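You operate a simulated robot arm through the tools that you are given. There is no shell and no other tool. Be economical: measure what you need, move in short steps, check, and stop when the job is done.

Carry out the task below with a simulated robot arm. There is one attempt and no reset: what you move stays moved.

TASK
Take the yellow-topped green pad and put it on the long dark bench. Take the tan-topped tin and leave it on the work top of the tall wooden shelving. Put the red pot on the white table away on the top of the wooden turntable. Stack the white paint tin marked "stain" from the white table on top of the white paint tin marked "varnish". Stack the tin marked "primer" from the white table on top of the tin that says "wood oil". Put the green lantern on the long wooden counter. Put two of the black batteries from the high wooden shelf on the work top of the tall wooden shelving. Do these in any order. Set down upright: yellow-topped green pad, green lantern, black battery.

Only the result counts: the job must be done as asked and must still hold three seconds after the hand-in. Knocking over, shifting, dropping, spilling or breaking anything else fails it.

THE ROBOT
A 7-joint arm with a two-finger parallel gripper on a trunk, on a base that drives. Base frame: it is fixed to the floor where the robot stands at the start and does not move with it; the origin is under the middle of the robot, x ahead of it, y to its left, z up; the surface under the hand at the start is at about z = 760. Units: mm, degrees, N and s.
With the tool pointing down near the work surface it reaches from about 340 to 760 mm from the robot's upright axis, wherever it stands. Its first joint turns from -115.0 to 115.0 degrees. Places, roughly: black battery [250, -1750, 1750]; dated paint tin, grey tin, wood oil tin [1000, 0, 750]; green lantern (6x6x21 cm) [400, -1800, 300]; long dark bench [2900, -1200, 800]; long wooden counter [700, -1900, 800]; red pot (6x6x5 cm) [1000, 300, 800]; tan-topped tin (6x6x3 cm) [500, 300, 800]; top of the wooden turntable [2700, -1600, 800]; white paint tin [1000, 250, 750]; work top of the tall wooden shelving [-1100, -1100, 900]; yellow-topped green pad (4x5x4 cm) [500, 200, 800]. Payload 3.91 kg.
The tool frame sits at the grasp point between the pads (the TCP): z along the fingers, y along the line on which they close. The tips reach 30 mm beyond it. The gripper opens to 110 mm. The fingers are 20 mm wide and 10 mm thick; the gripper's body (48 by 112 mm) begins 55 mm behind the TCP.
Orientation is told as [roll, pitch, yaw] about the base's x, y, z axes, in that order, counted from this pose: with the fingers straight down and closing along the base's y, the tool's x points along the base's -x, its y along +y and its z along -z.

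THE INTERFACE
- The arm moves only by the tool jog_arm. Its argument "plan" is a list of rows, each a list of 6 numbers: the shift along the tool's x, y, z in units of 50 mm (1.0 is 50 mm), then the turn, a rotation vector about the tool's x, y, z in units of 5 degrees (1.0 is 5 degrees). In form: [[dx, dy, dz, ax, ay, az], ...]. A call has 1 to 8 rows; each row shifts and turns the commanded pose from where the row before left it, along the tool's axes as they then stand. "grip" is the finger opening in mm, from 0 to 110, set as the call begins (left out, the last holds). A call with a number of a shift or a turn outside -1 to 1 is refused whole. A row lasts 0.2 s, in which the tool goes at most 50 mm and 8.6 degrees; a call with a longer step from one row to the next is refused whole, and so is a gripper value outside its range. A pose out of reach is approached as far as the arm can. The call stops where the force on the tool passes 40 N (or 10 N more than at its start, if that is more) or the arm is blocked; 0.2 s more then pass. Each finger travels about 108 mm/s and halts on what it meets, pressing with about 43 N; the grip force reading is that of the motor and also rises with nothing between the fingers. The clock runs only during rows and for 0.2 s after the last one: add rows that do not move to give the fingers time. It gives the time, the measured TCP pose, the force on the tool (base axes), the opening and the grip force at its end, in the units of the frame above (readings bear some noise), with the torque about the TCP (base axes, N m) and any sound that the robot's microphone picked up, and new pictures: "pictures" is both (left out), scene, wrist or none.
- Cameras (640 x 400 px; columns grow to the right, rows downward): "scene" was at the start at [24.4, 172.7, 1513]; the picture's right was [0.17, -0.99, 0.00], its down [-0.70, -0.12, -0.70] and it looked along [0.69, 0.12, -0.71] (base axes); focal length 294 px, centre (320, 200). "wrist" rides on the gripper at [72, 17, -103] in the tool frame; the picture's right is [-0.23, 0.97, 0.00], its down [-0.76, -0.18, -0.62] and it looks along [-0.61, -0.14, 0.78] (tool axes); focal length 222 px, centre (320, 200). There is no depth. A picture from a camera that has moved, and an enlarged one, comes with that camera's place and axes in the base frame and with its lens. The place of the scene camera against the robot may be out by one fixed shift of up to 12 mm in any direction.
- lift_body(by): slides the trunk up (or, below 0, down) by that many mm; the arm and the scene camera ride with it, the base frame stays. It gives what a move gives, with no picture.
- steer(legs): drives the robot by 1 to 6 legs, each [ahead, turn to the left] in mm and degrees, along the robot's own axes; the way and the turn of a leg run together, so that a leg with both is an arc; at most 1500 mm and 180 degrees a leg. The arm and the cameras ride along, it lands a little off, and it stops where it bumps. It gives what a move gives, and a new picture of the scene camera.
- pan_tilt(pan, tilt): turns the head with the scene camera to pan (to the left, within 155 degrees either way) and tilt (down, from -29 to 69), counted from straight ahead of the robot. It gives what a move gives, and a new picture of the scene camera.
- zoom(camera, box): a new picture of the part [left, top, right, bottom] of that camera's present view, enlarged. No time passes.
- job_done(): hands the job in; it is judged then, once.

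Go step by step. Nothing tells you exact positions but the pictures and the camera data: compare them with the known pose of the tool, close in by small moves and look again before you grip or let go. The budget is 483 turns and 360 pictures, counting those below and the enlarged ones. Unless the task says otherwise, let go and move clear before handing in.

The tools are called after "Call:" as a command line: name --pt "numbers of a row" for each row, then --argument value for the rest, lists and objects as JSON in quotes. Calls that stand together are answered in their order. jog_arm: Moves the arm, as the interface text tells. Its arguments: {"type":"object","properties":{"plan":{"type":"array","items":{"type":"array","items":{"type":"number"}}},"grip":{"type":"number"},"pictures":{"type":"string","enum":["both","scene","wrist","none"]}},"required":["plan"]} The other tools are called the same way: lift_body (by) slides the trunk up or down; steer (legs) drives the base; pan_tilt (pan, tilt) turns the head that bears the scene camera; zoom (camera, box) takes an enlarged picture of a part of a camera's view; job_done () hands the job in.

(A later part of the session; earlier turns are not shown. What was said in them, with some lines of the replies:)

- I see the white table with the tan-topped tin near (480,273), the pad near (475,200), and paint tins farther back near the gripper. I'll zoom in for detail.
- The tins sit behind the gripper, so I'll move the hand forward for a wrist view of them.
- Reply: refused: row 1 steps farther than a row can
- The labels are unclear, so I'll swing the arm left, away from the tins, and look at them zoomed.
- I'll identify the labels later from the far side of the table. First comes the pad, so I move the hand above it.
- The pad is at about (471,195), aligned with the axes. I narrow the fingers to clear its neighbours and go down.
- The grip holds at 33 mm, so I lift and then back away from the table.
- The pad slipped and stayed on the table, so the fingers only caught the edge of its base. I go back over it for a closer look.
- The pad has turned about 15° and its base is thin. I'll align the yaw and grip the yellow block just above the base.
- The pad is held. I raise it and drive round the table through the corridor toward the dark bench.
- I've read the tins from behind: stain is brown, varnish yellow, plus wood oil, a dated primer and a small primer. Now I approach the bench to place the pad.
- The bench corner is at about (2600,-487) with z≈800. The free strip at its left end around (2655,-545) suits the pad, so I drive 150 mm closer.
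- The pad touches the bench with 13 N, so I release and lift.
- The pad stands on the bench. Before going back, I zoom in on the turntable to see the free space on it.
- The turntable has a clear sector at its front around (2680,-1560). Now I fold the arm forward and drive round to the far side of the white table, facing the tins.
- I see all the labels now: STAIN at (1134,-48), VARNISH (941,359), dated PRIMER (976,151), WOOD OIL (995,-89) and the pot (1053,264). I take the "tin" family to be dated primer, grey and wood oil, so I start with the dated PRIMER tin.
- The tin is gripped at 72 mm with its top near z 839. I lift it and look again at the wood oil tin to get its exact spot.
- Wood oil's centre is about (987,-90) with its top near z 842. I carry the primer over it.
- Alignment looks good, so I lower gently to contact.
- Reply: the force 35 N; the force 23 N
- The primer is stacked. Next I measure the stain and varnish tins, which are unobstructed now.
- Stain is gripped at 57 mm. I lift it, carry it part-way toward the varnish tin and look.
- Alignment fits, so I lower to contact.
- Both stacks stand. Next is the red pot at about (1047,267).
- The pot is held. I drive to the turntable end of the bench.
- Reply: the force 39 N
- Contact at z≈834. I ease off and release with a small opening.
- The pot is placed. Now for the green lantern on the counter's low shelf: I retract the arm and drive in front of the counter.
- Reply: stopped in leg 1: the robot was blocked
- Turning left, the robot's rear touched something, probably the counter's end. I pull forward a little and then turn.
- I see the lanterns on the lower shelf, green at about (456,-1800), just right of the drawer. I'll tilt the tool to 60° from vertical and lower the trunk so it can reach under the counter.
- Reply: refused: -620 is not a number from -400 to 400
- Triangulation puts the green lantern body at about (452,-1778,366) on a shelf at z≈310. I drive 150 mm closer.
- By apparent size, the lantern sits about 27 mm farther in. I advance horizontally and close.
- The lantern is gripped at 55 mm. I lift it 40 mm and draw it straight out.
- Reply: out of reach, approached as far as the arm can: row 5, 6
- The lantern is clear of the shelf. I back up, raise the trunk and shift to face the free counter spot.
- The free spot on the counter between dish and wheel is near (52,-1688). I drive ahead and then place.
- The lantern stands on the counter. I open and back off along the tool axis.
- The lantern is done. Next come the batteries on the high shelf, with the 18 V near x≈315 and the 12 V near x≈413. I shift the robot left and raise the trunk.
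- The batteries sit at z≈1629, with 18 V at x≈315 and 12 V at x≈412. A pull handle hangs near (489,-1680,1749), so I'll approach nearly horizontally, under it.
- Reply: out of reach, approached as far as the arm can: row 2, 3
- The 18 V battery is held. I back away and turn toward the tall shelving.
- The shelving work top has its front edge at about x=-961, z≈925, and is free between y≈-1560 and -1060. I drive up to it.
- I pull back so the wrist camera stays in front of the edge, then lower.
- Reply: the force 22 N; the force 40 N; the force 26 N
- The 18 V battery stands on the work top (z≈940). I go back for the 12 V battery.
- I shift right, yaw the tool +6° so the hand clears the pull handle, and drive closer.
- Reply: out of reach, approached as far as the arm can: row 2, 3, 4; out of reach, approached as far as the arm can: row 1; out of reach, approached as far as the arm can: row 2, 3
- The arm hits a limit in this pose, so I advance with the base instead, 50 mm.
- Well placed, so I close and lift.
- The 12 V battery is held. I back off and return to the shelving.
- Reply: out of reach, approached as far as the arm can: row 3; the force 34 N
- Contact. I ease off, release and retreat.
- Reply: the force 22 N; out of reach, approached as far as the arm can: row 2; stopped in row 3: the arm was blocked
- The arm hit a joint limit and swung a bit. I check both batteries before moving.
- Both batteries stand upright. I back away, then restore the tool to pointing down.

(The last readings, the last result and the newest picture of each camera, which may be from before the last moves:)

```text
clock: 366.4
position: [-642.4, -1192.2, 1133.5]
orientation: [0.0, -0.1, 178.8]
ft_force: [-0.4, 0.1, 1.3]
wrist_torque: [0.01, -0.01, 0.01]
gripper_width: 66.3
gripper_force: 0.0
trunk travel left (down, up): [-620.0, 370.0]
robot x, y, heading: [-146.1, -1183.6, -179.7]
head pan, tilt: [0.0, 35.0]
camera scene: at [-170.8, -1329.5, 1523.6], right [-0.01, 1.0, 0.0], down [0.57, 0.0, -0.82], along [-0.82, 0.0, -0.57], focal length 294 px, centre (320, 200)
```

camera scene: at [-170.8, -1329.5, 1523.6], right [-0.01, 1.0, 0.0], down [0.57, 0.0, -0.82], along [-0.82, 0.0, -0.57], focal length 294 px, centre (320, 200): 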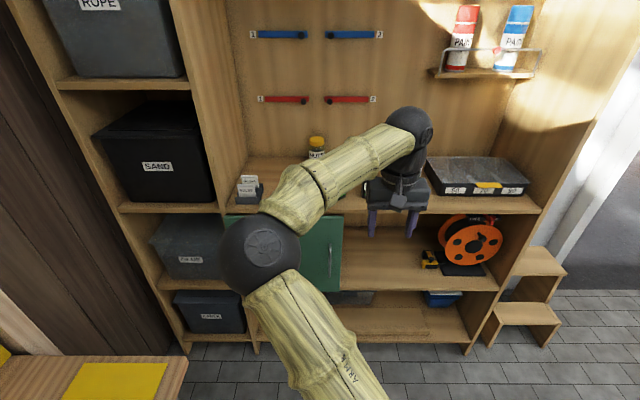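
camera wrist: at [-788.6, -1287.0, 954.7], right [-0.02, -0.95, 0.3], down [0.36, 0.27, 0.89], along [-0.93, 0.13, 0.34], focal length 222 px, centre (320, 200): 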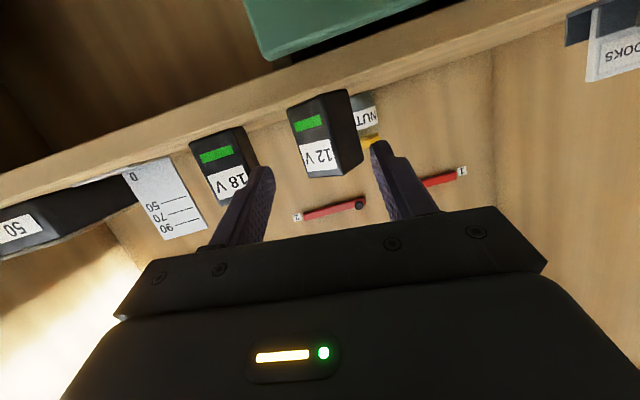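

I drive back to the white table for the tan-topped tin.

Call:
steer --legs '[[0, -90], [1400, 0], [0, -90]]'

Call:
pan_tilt --pan 0 --tilt 50

```text
clock: 385.8
position: [336.7, 223.8, 1134.7]
orientation: [0.0, -0.1, -1.9]
ft_force: [-0.2, 0.0, 1.0]
wrist_torque: [0.01, -0.01, -0.02]
gripper_width: 65.8
gripper_force: 0.1
trunk travel left (down, up): [-620.0, 370.0]
robot x, y, heading: [-155.5, 221.0, -0.8]
head pan, tilt: [0.0, 35.0]
camera scene: at [-123.2, 378.8, 1523.6], right [-0.01, -1.0, 0.0], down [-0.57, 0.0, -0.82], along [0.82, -0.01, -0.57], focal length 294 px, centre (320, 200)
```

scene: 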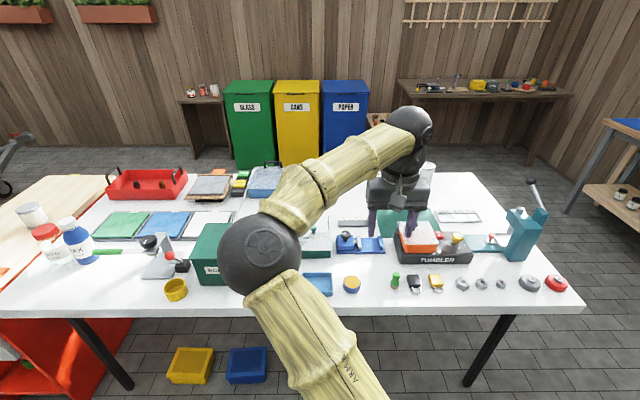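

```text
clock: 386.6
position: [338.4, 224.5, 1134.5]
orientation: [0.0, -0.2, -2.1]
ft_force: [-0.1, 0.4, 0.2]
wrist_torque: [0.04, 0.0, -0.01]
gripper_width: 65.8
gripper_force: 0.0
trunk travel left (down, up): [-620.0, 370.0]
robot x, y, heading: [-160.1, 221.3, -0.4]
head pan, tilt: [0.0, 50.0]
camera scene: at [-134.2, 378.9, 1501.9], right [-0.01, -1.0, 0.0], down [-0.77, 0.01, -0.64], along [0.64, 0.0, -0.77], focal length 294 px, centre (320, 200)
```

scene: 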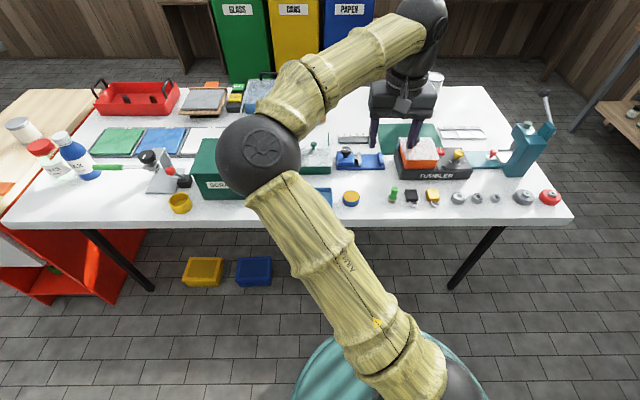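

Call:
jog_arm --pt "-0.877 0.31 0 0 0 0" --pt "-0.877 0.31 0 0 0 0" --pt "-0.877 0.31 0 0 0 0" --pt "0 0 1 0 0 0" --pt "0 0 1 0 0 0" --pt "0 0 0.8 0 0 0" --grip 84 --pictures "both"

```text
clock: 388.0
position: [472.0, 264.4, 992.7]
orientation: [0.0, -0.2, -1.9]
ft_force: [-0.7, 0.2, -0.4]
wrist_torque: [0.04, 0.02, -0.01]
gripper_width: 83.8
gripper_force: 0.0
trunk travel left (down, up): [-620.0, 370.0]
robot x, y, heading: [-161.0, 220.2, -0.4]
head pan, tilt: [0.0, 50.0]
camera scene: at [-133.8, 378.8, 1501.9], right [-0.01, -1.0, 0.0], down [-0.77, 0.01, -0.64], along [0.64, 0.0, -0.77], focal length 294 px, centre (320, 200)
camera wrist: at [398.5, 284.9, 1094.6], right [0.26, 0.97, 0.0], down [0.75, -0.2, 0.62], along [0.6, -0.16, -0.78], focal length 222 px, centre (320, 200)
```

scene: 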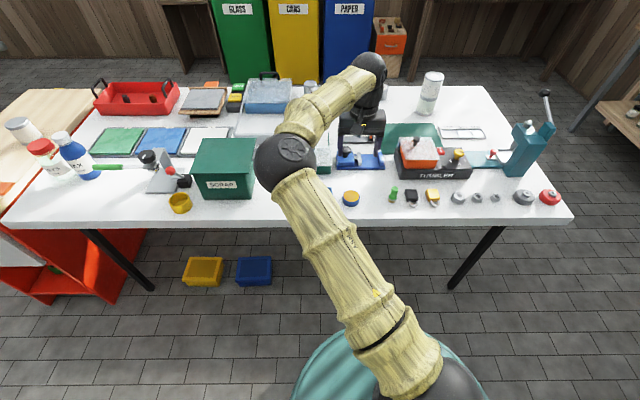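
wrist: 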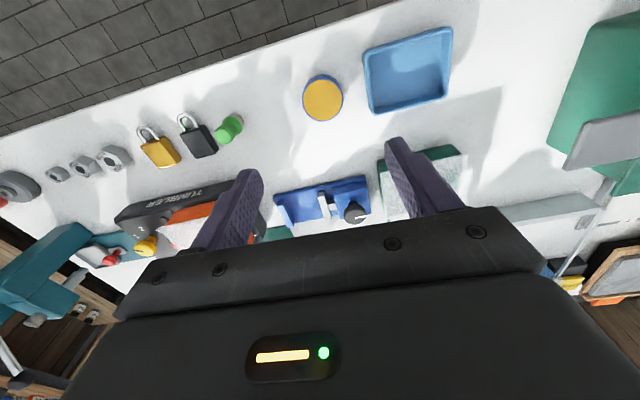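

The tin is at about (472,268), with the blue tray edge close at y≈325. I rotate the gripper 40° so the fingers clear the tray, then look again.

Call:
jog_arm --pt "0 0.08 0 0 0 -1" --pt "0 0 0 0 0 -1" --pt "0 0 0 0 0 -1" --pt "0 0 0 0 0 -1" --pt "0 0 0 0 0 -1" --pt "0 0 0 0 0 -1" --pt "0 0 0 0 0 -1" --pt "0 0 0 0 0 -1" --pictures "none"

Call:
jog_arm --pt "0 0 0.9 0 0 0" --pt "0 0 0.9 0 0 0" --pt "0 0 0 0 0 0" --pictures "both"

```text
clock: 389.8
position: [469.9, 269.3, 995.1]
orientation: [0.0, -0.1, 38.1]
ft_force: [0.3, 0.2, 0.7]
wrist_torque: [-0.01, 0.02, -0.06]
gripper_width: 84.2
gripper_force: 0.1
trunk travel left (down, up): [-620.0, 370.0]
robot x, y, heading: [-154.3, 221.5, -0.3]
head pan, tilt: [0.0, 50.0]
```

```text
clock: 390.6
position: [469.8, 269.4, 903.5]
orientation: [-0.1, 0.0, 38.0]
ft_force: [-0.7, -0.1, -1.0]
wrist_torque: [-0.02, -0.02, -0.03]
gripper_width: 83.8
gripper_force: 0.1
trunk travel left (down, up): [-620.0, 370.0]
robot x, y, heading: [-157.9, 219.9, -0.6]
head pan, tilt: [0.0, 50.0]
camera scene: at [-134.2, 378.9, 1501.9], right [-0.01, -1.0, 0.0], down [-0.77, 0.01, -0.64], along [0.64, 0.0, -0.77], focal length 294 px, centre (320, 200)
camera wrist: at [401.7, 236.9, 1005.4], right [-0.42, 0.91, 0.0], down [0.71, 0.33, 0.62], along [0.57, 0.26, -0.78], focal length 222 px, centre (320, 200)
```

scene: 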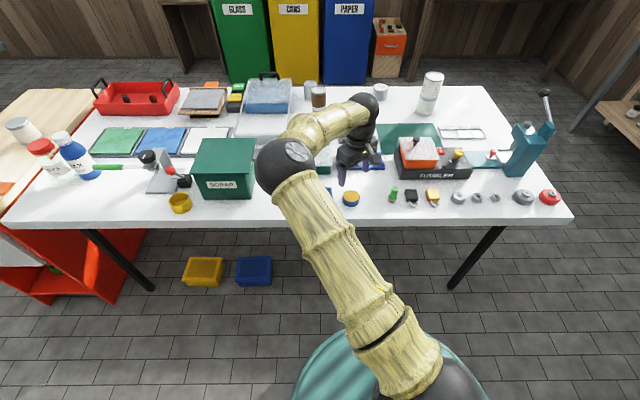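
wrist: 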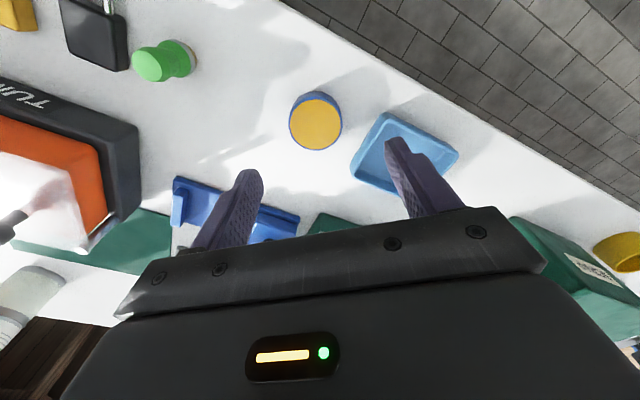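

Call:
jog_arm --pt "0.01 -0.067 0.9 0 0 0" --pt "0 0 0.9 0 0 0" --pt "0 0 0.36 0 0 0" --pt "0 0 0 0 0 0" --pictures "both"

```text
clock: 391.6
position: [472.4, 265.5, 795.8]
orientation: [-0.1, 0.0, 38.0]
ft_force: [0.4, 1.0, 0.0]
wrist_torque: [0.0, -0.01, -0.02]
gripper_width: 84.0
gripper_force: 0.1
trunk travel left (down, up): [-620.0, 370.0]
robot x, y, heading: [-158.0, 223.8, -0.5]
head pan, tilt: [0.0, 50.0]
camera scene: at [-134.2, 378.9, 1501.9], right [-0.01, -1.0, 0.0], down [-0.77, 0.01, -0.64], along [0.64, 0.0, -0.77], focal length 294 px, centre (320, 200)
camera wrist: at [403.5, 233.7, 898.0], right [-0.42, 0.91, 0.0], down [0.71, 0.33, 0.62], along [0.57, 0.26, -0.78], focal length 222 px, centre (320, 200)
```

scene: 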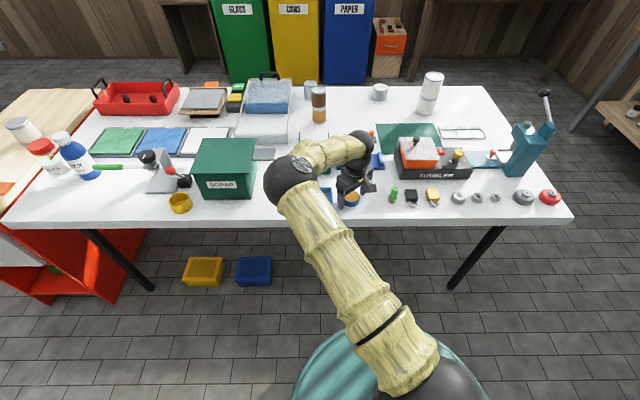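
wrist: 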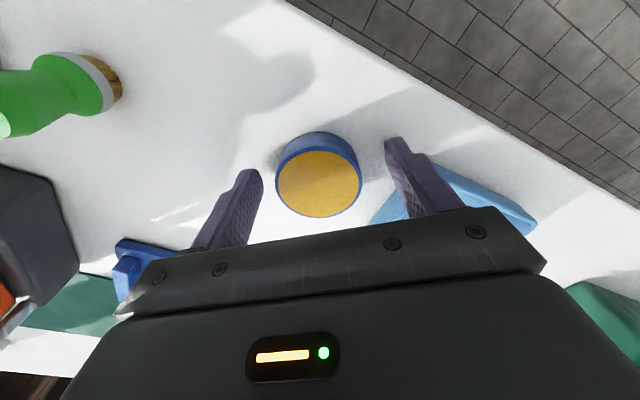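

Call:
jog_arm --pt "0.1 0 0.05 0 0 0" --pt "0 0 0 0 0 0" --pictures "none"

Call:
jog_arm --pt "0 0 0 0 0 0" --pt "0 0 0 0 0 0" --pt "0 0 0 0 0 0" --grip 30 --pictures "wrist"

Call:
jog_arm --pt "0 0 -0.5 0 0 0" --pt "0 0 -1 0 0 0" --pt "0 0 -1 0 0 0" --pictures "wrist"

```text
clock: 392.2
position: [469.2, 262.3, 792.0]
orientation: [-0.1, -0.1, 38.0]
ft_force: [-0.8, 0.3, -0.4]
wrist_torque: [-0.03, -0.01, 0.01]
gripper_width: 84.1
gripper_force: 0.1
trunk travel left (down, up): [-620.0, 370.0]
robot x, y, heading: [-158.5, 221.5, -0.6]
head pan, tilt: [0.0, 50.0]
```

```text
clock: 393.0
position: [469.0, 262.8, 794.4]
orientation: [0.0, 0.0, 38.0]
ft_force: [-0.2, -0.2, 0.0]
wrist_torque: [-0.03, -0.05, -0.02]
gripper_width: 54.2
gripper_force: 43.1
trunk travel left (down, up): [-620.0, 370.0]
robot x, y, heading: [-152.6, 219.8, -0.3]
head pan, tilt: [0.0, 50.0]
camera wrist: at [399.6, 231.3, 895.6], right [-0.42, 0.91, 0.0], down [0.71, 0.33, 0.62], along [0.57, 0.26, -0.78], focal length 222 px, centre (320, 200)
```

wrist: 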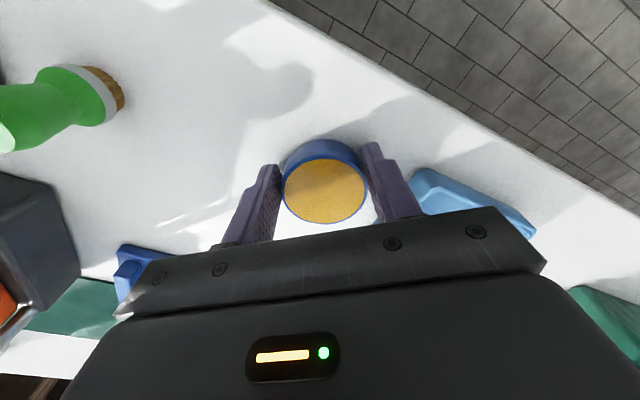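

```text
clock: 393.8
position: [467.5, 264.7, 919.4]
orientation: [-0.2, -0.1, 38.0]
ft_force: [-0.4, 0.6, -1.9]
wrist_torque: [0.0, 0.02, 0.02]
gripper_width: 54.4
gripper_force: 43.1
trunk travel left (down, up): [-620.0, 370.0]
robot x, y, heading: [-154.3, 222.6, -0.4]
head pan, tilt: [0.0, 50.0]
camera wrist: at [399.1, 233.0, 1021.5], right [-0.42, 0.91, 0.0], down [0.71, 0.33, 0.62], along [0.57, 0.26, -0.78], focal length 222 px, centre (320, 200)
```

wrist: 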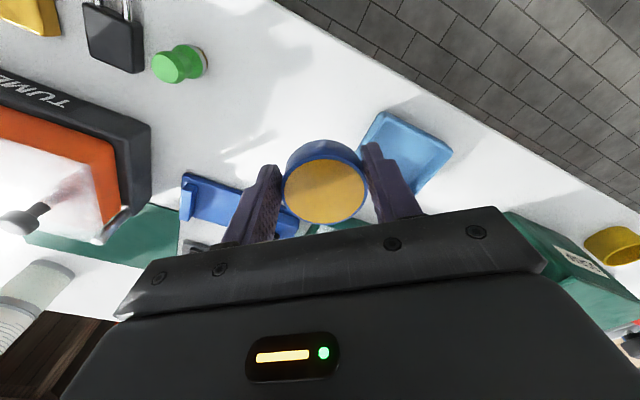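

The tin is held at 54 mm. I raise it and drive to the shelving.

Call:
jog_arm --pt "0 0 -1 0 0 0" --pt "0 0 -1 0 0 0" --pt "0 0 -1 0 0 0" --pt "0 0 -1 0 0 0" --pictures "none"

Call:
steer --legs '[[-100, 0], [0, -90], [1440, 0], [0, -90]]'

Call:
pan_tilt --pan 0 --tilt 35

```text
clock: 394.8
position: [468.0, 265.4, 1119.2]
orientation: [-0.1, -0.1, 37.9]
ft_force: [0.3, 0.4, -1.7]
wrist_torque: [0.0, 0.07, 0.01]
gripper_width: 54.1
gripper_force: 43.1
trunk travel left (down, up): [-620.0, 370.0]
robot x, y, heading: [-158.5, 223.3, -0.4]
head pan, tilt: [0.0, 50.0]
```

```text
clock: 415.1
position: [-873.9, -1269.0, 1119.2]
orientation: [0.0, -0.1, -140.9]
ft_force: [-0.4, 0.6, -1.1]
wrist_torque: [-0.01, 0.0, -0.01]
gripper_width: 53.2
gripper_force: 43.0
trunk travel left (down, up): [-620.0, 370.0]
robot x, y, heading: [-247.6, -1212.8, -179.4]
head pan, tilt: [0.0, 50.0]
camera scene: at [-259.7, -1358.3, 1501.8], right [-0.01, 1.0, 0.0], down [0.77, 0.01, -0.64], along [-0.64, -0.01, -0.77], focal length 294 px, centre (320, 200)
```

scene: 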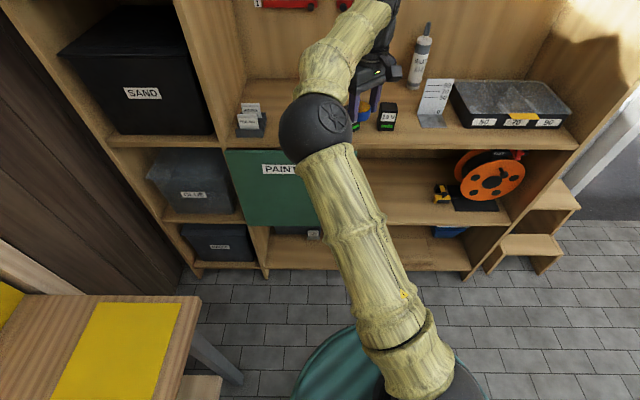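

```text
clock: 415.8
position: [-874.6, -1268.2, 1118.3]
orientation: [-0.1, -0.1, -140.8]
ft_force: [-0.5, -0.6, -1.3]
wrist_torque: [-0.01, -0.01, -0.02]
gripper_width: 53.5
gripper_force: 42.6
trunk travel left (down, up): [-620.0, 370.0]
robot x, y, heading: [-249.0, -1213.4, -179.3]
head pan, tilt: [0.0, 35.0]
camera scene: at [-270.7, -1358.4, 1523.5], right [-0.01, 1.0, 0.0], down [0.57, 0.01, -0.82], along [-0.82, -0.01, -0.57], focal length 294 px, centre (320, 200)
```

scene: 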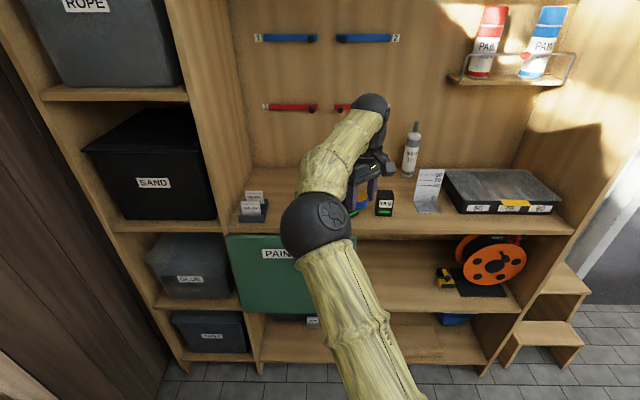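

Call:
jog_arm --pt "-0.54 0.667 0 0 0 0" --pt "-0.54 0.667 0 0 0 0" --pt "-0.54 0.667 0 0 0 0" --pt "-0.54 0.667 0 0 0 0" --pictures "both"

```text
clock: 416.8
position: [-872.4, -1441.3, 1118.3]
orientation: [-0.1, 0.0, -140.9]
ft_force: [0.0, -0.1, -1.7]
wrist_torque: [0.05, -0.04, 0.0]
gripper_width: 53.6
gripper_force: 43.9
trunk travel left (down, up): [-620.0, 370.0]
robot x, y, heading: [-246.3, -1209.6, -179.1]
head pan, tilt: [0.0, 35.0]
camera scene: at [-270.9, -1359.1, 1523.5], right [-0.01, 1.0, 0.0], down [0.57, 0.01, -0.82], along [-0.82, -0.01, -0.57], focal length 294 px, centre (320, 200)
camera wrist: at [-807.8, -1409.3, 1220.7], right [0.44, -0.9, 0.0], down [-0.7, -0.34, 0.62], along [-0.56, -0.27, -0.78], focal length 222 px, centre (320, 200)
```

scene: 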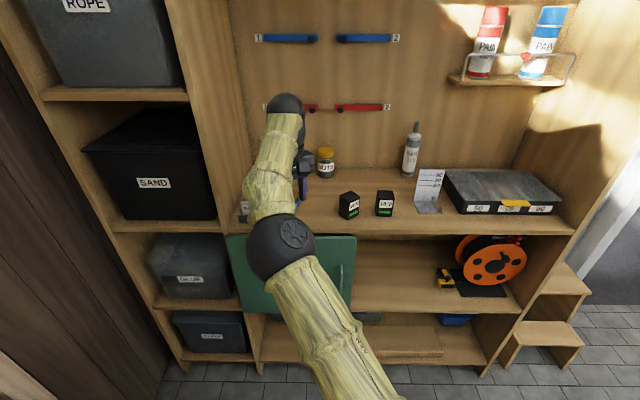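
wrist: 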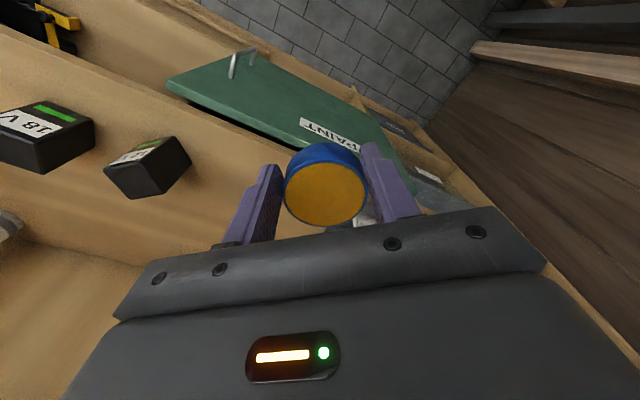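

Call:
steer --legs '[[155, 0]]'

Call:
jog_arm --pt "0 0 0.9 0 0 0" --pt "0 0 0.9 0 0 0" --pt "0 0 0.3 0 0 0" --pt "0 0 0 0 0 0" --pictures "both"

```text
clock: 418.4
position: [-1031.5, -1440.8, 1118.8]
orientation: [-0.1, 0.1, -140.9]
ft_force: [-0.6, 0.4, -1.6]
wrist_torque: [0.03, -0.03, -0.01]
gripper_width: 53.2
gripper_force: 43.1
trunk travel left (down, up): [-620.0, 370.0]
robot x, y, heading: [-408.9, -1215.1, -179.3]
head pan, tilt: [0.0, 35.0]
camera scene: at [-428.2, -1360.4, 1523.5], right [-0.01, 1.0, 0.0], down [0.57, 0.01, -0.82], along [-0.82, -0.01, -0.57], focal length 294 px, centre (320, 200)
```

scene: 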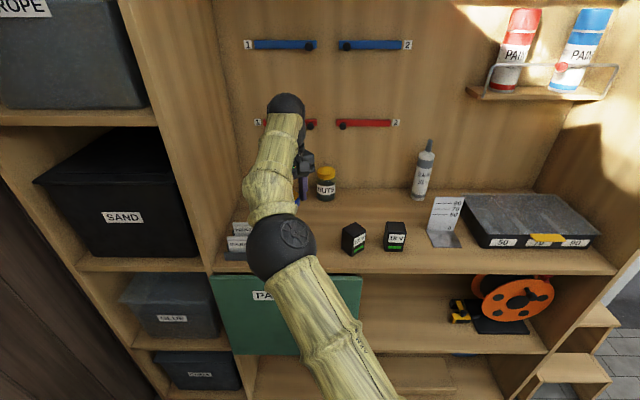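

```text
clock: 419.4
position: [-1032.0, -1441.4, 1012.7]
orientation: [-0.1, -0.1, -141.0]
ft_force: [0.5, 0.6, -2.4]
wrist_torque: [0.02, -0.01, 0.0]
gripper_width: 53.4
gripper_force: 42.6
trunk travel left (down, up): [-620.0, 370.0]
robot x, y, heading: [-406.3, -1209.9, -179.7]
head pan, tilt: [0.0, 35.0]
camera scene: at [-427.3, -1360.3, 1523.6], right [-0.01, 1.0, 0.0], down [0.57, 0.01, -0.82], along [-0.82, -0.01, -0.57], focal length 294 px, centre (320, 200)
camera wrist: at [-964.1, -1409.4, 1115.5], right [0.44, -0.9, 0.0], down [-0.7, -0.34, 0.62], along [-0.56, -0.27, -0.78], focal length 222 px, centre (320, 200)
```

scene: 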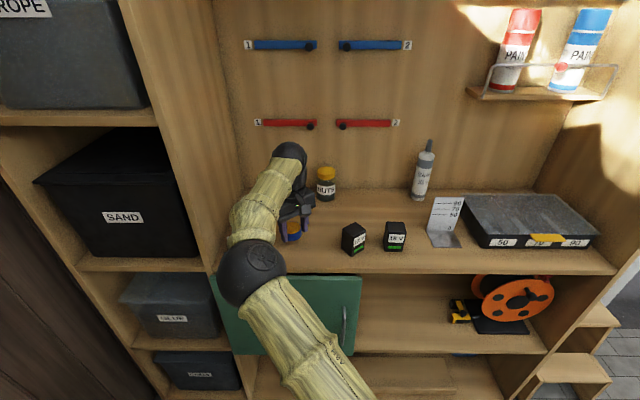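
wrist: 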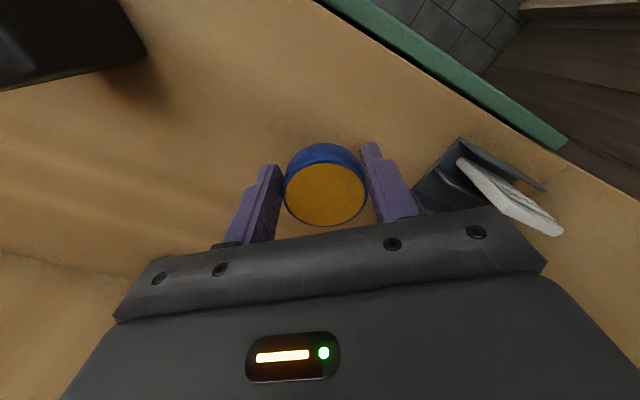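

Call:
jog_arm --pt "0 0 0.4 0 0 0" --pt "0 0 0.2 0 0 0" --pt "0 0 0 0 0 0" --pictures "none"

Call:
jog_arm --pt "0 0 0.06 0 0 0" --pt "0 0 0.04 0 0 0" --pt "0 0 0 0 0 0" --pictures "none"

Call:
jog_arm --pt "0 0 0.04 0 0 0" --pt "0 0 0.03 0 0 0" --pt "0 0 0 0 0 0" --pictures "none"

```text
clock: 420.2
position: [-1030.1, -1442.0, 983.8]
orientation: [-0.1, -0.2, -140.9]
ft_force: [-0.6, 0.5, -0.8]
wrist_torque: [0.04, 0.0, -0.03]
gripper_width: 52.9
gripper_force: 42.7
trunk travel left (down, up): [-620.0, 370.0]
robot x, y, heading: [-404.5, -1208.6, -179.3]
head pan, tilt: [0.0, 35.0]
```

```text
clock: 421.0
position: [-1030.1, -1441.9, 978.9]
orientation: [-0.1, 0.1, -140.9]
ft_force: [0.5, 0.3, -1.7]
wrist_torque: [0.03, -0.04, -0.01]
gripper_width: 53.2
gripper_force: 43.3
trunk travel left (down, up): [-620.0, 370.0]
robot x, y, heading: [-403.5, -1210.3, -179.5]
head pan, tilt: [0.0, 35.0]
```

```text
clock: 421.8
position: [-1030.9, -1441.6, 976.0]
orientation: [-0.1, 0.0, -141.0]
ft_force: [0.7, 0.8, -2.4]
wrist_torque: [-0.03, -0.02, -0.03]
gripper_width: 53.0
gripper_force: 43.0
trunk travel left (down, up): [-620.0, 370.0]
robot x, y, heading: [-407.6, -1213.7, -179.6]
head pan, tilt: [0.0, 35.0]
```

Call:
jog_arm --pt "0 0 0.04 0 0 0" --pt "0 0 0.03 0 0 0" --pt "0 0 0 0 0 0" --pictures "none"

Call:
jog_arm --pt "0 0 0.04 0 0 0" --pt "0 0 0.02 0 0 0" --pt "0 0 0 0 0 0" --pictures "wrist"

```text
clock: 422.6
position: [-1030.0, -1441.0, 973.9]
orientation: [-0.2, -0.3, -140.9]
ft_force: [-4.5, -1.6, 14.8]
wrist_torque: [-0.13, -0.03, -0.07]
gripper_width: 53.1
gripper_force: 43.0
trunk travel left (down, up): [-620.0, 370.0]
robot x, y, heading: [-404.7, -1216.5, -179.7]
head pan, tilt: [0.0, 35.0]
```

```text
clock: 423.4
position: [-1028.2, -1440.9, 971.2]
orientation: [-0.3, -0.3, -141.1]
ft_force: [-6.4, -1.4, 33.3]
wrist_torque: [-0.26, 0.45, -0.05]
gripper_width: 52.9
gripper_force: 42.9
trunk travel left (down, up): [-620.0, 370.0]
robot x, y, heading: [-404.6, -1210.0, -179.4]
head pan, tilt: [0.0, 35.0]
camera wrist: at [-962.7, -1408.5, 1073.5], right [0.44, -0.9, 0.0], down [-0.7, -0.34, 0.63], along [-0.57, -0.27, -0.78], focal length 222 px, centre (320, 200)
```

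wrist: 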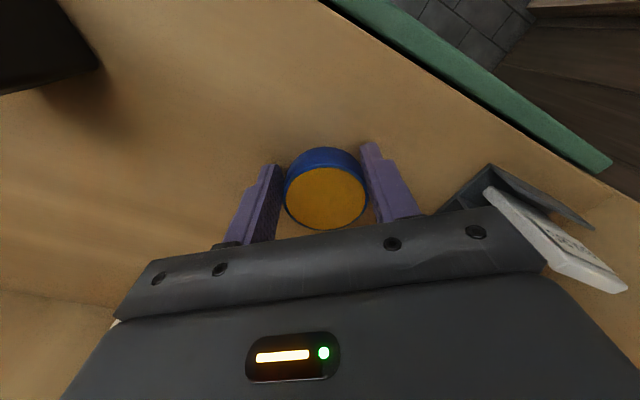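

The tin is on the work top. I ease off, release and lift straight up.

Call:
jog_arm --pt "0 0 -0.07 0 0 0" --pt "0 0 0 0 0 0" --pictures "none"

Call:
jog_arm --pt "0 0 0 0 0 0" --pt "0 0 0 0 0 0" --grip 70 --pictures "none"

Call:
jog_arm --pt "0 0 -0.5 0 0 0" --pt "0 0 -1 0 0 0" --pt "0 0 -1 0 0 0" --pictures "wrist"

```text
clock: 424.0
position: [-1028.6, -1440.9, 971.7]
orientation: [0.0, 0.0, -141.0]
ft_force: [-0.6, 4.3, 11.3]
wrist_torque: [-0.02, 0.51, -0.13]
gripper_width: 52.9
gripper_force: 43.0
trunk travel left (down, up): [-620.0, 370.0]
robot x, y, heading: [-406.4, -1212.0, -179.6]
head pan, tilt: [0.0, 35.0]
```

```text
clock: 424.6
position: [-1030.1, -1442.4, 970.8]
orientation: [0.0, -0.1, -140.9]
ft_force: [0.2, -0.1, 0.7]
wrist_torque: [-0.01, 0.03, 0.02]
gripper_width: 70.2
gripper_force: 0.1
trunk travel left (down, up): [-620.0, 370.0]
robot x, y, heading: [-403.7, -1213.2, -179.5]
head pan, tilt: [0.0, 35.0]
```

```text
clock: 425.4
position: [-1028.9, -1441.8, 1098.4]
orientation: [-0.1, -0.1, -140.9]
ft_force: [-0.8, 0.0, -0.1]
wrist_torque: [-0.02, -0.01, -0.03]
gripper_width: 69.9
gripper_force: 0.0
trunk travel left (down, up): [-620.0, 370.0]
robot x, y, heading: [-406.6, -1212.3, -179.5]
head pan, tilt: [0.0, 35.0]
camera wrist: at [-963.8, -1409.8, 1201.3], right [0.44, -0.9, 0.0], down [-0.7, -0.34, 0.62], along [-0.56, -0.27, -0.78], focal length 222 px, centre (320, 200)
```

wrist: 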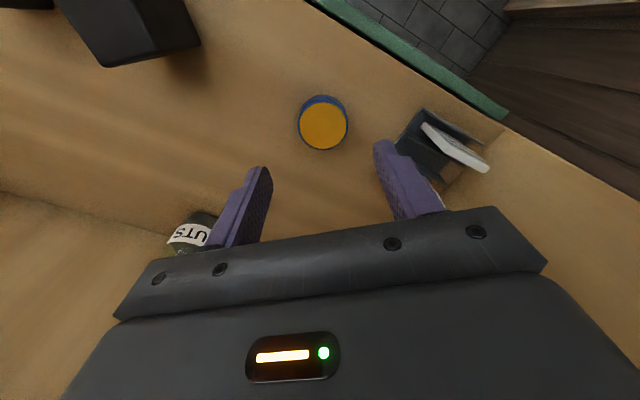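

The tin is placed. I back off and check everything.

Call:
steer --legs '[[-260, 0]]'

Call:
zoom --camera "scene" --box '[220, 130, 480, 270]'

Call:
pan_tilt --pan 120 --tilt 35

Call:
pan_tilt --pan -155 --tilt 20

```text
clock: 427.4
position: [-771.5, -1440.8, 1099.1]
orientation: [-0.1, 0.0, -140.8]
ft_force: [-1.0, 0.2, -0.4]
wrist_torque: [-0.03, -0.02, -0.01]
gripper_width: 70.1
gripper_force: 0.1
trunk travel left (down, up): [-620.0, 370.0]
robot x, y, heading: [-145.9, -1210.6, -179.1]
head pan, tilt: [0.0, 35.0]
camera scene: at [-167.7, -1357.1, 1523.6], right [-0.01, 1.0, 0.0], down [0.57, 0.01, -0.82], along [-0.82, -0.01, -0.57], focal length 294 px, centre (320, 200)
```

scene: 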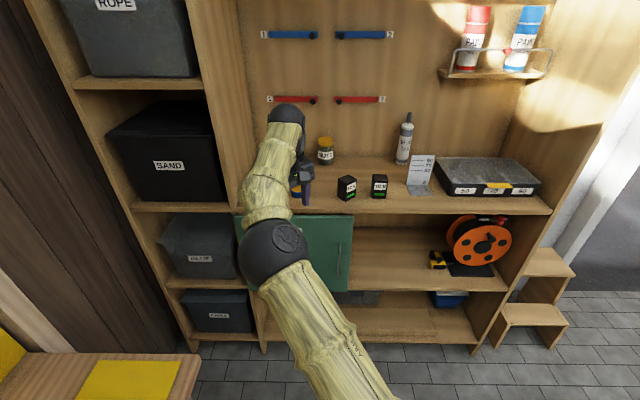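

```text
2.46 times, centred on (350, 200) of scene
camera zoom: at [-167.7, -1357.1, 1523.6], right [-0.01, 1.0, 0.0], down [0.57, 0.01, -0.82], along [-0.82, -0.01, -0.57], focal length 723 px, centre (246, 200)
```

zoom: 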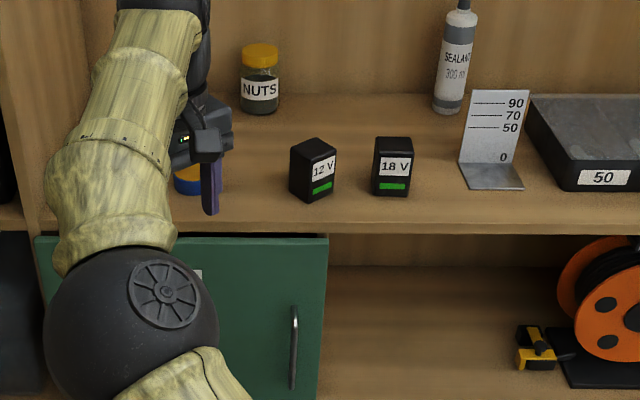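

```text
clock: 429.4
position: [-771.8, -1441.6, 1098.3]
orientation: [-0.1, -0.1, -140.8]
ft_force: [0.3, -0.8, 0.6]
wrist_torque: [0.0, -0.02, 0.0]
gripper_width: 70.1
gripper_force: 0.1
trunk travel left (down, up): [-620.0, 370.0]
robot x, y, heading: [-147.6, -1209.1, -179.1]
head pan, tilt: [120.0, 35.0]
camera scene: at [-35.2, -1431.7, 1523.6], right [-0.86, -0.51, 0.0], down [-0.29, 0.49, -0.82], along [0.42, -0.7, -0.57], focal length 294 px, centre (320, 200)
```

scene: 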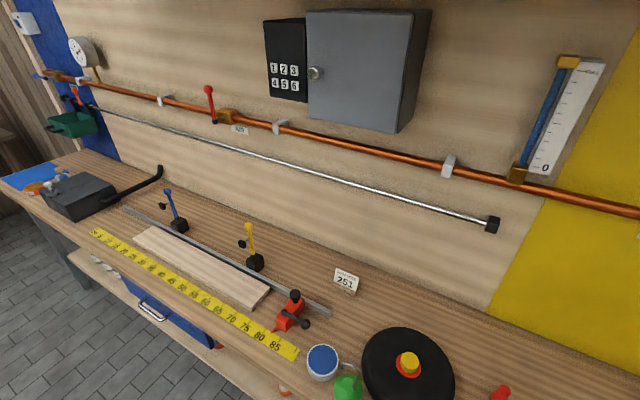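

```text
clock: 433.2
position: [-771.5, -1440.4, 1098.8]
orientation: [0.0, -0.2, -140.9]
ft_force: [0.3, 0.3, -0.1]
wrist_torque: [0.01, 0.0, 0.0]
gripper_width: 69.8
gripper_force: 0.1
trunk travel left (down, up): [-620.0, 370.0]
robot x, y, heading: [-150.2, -1209.6, -179.3]
head pan, tilt: [-154.7, 20.0]
camera scene: at [3.4, -1315.0, 1547.5], right [0.44, -0.9, 0.0], down [-0.31, -0.15, -0.94], along [0.84, 0.41, -0.34], focal length 294 px, centre (320, 200)
```

scene: 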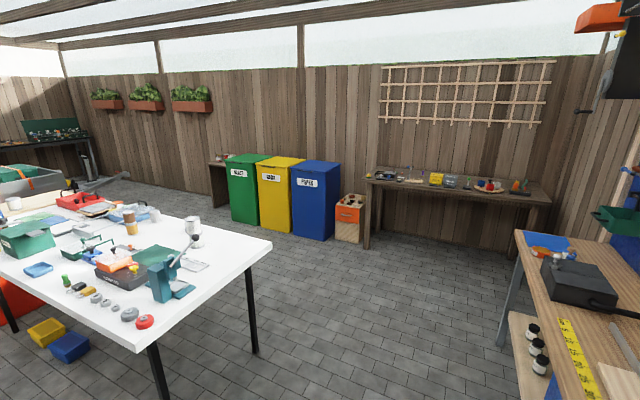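

Everything is in place: pad on the bench, pot on the turntable, both stacks standing, lantern on the counter, and batteries and tin on the shelving. The hand is empty and clear, so I hand in.

Call:
job_done

```text
The job is handed in.
```

I did all seven tasks and handed the job in, with the hand empty and clear; no verdict has come back yet.

- **Primer choice:** two tins are marked "primer". I stacked the dated one ("PRIMER 250 ml 03/27") on the wood oil tin, because the small one belongs with the white paint tins. If you meant the small one, that stack is wrong.
- **12 V battery:** it turned while I was backing the arm away, but it still stands upright on the work top.
- **Bump near the turntable:** the base was stopped once while turning, probably by the end of the counter. I saw nothing shifted there afterwards.
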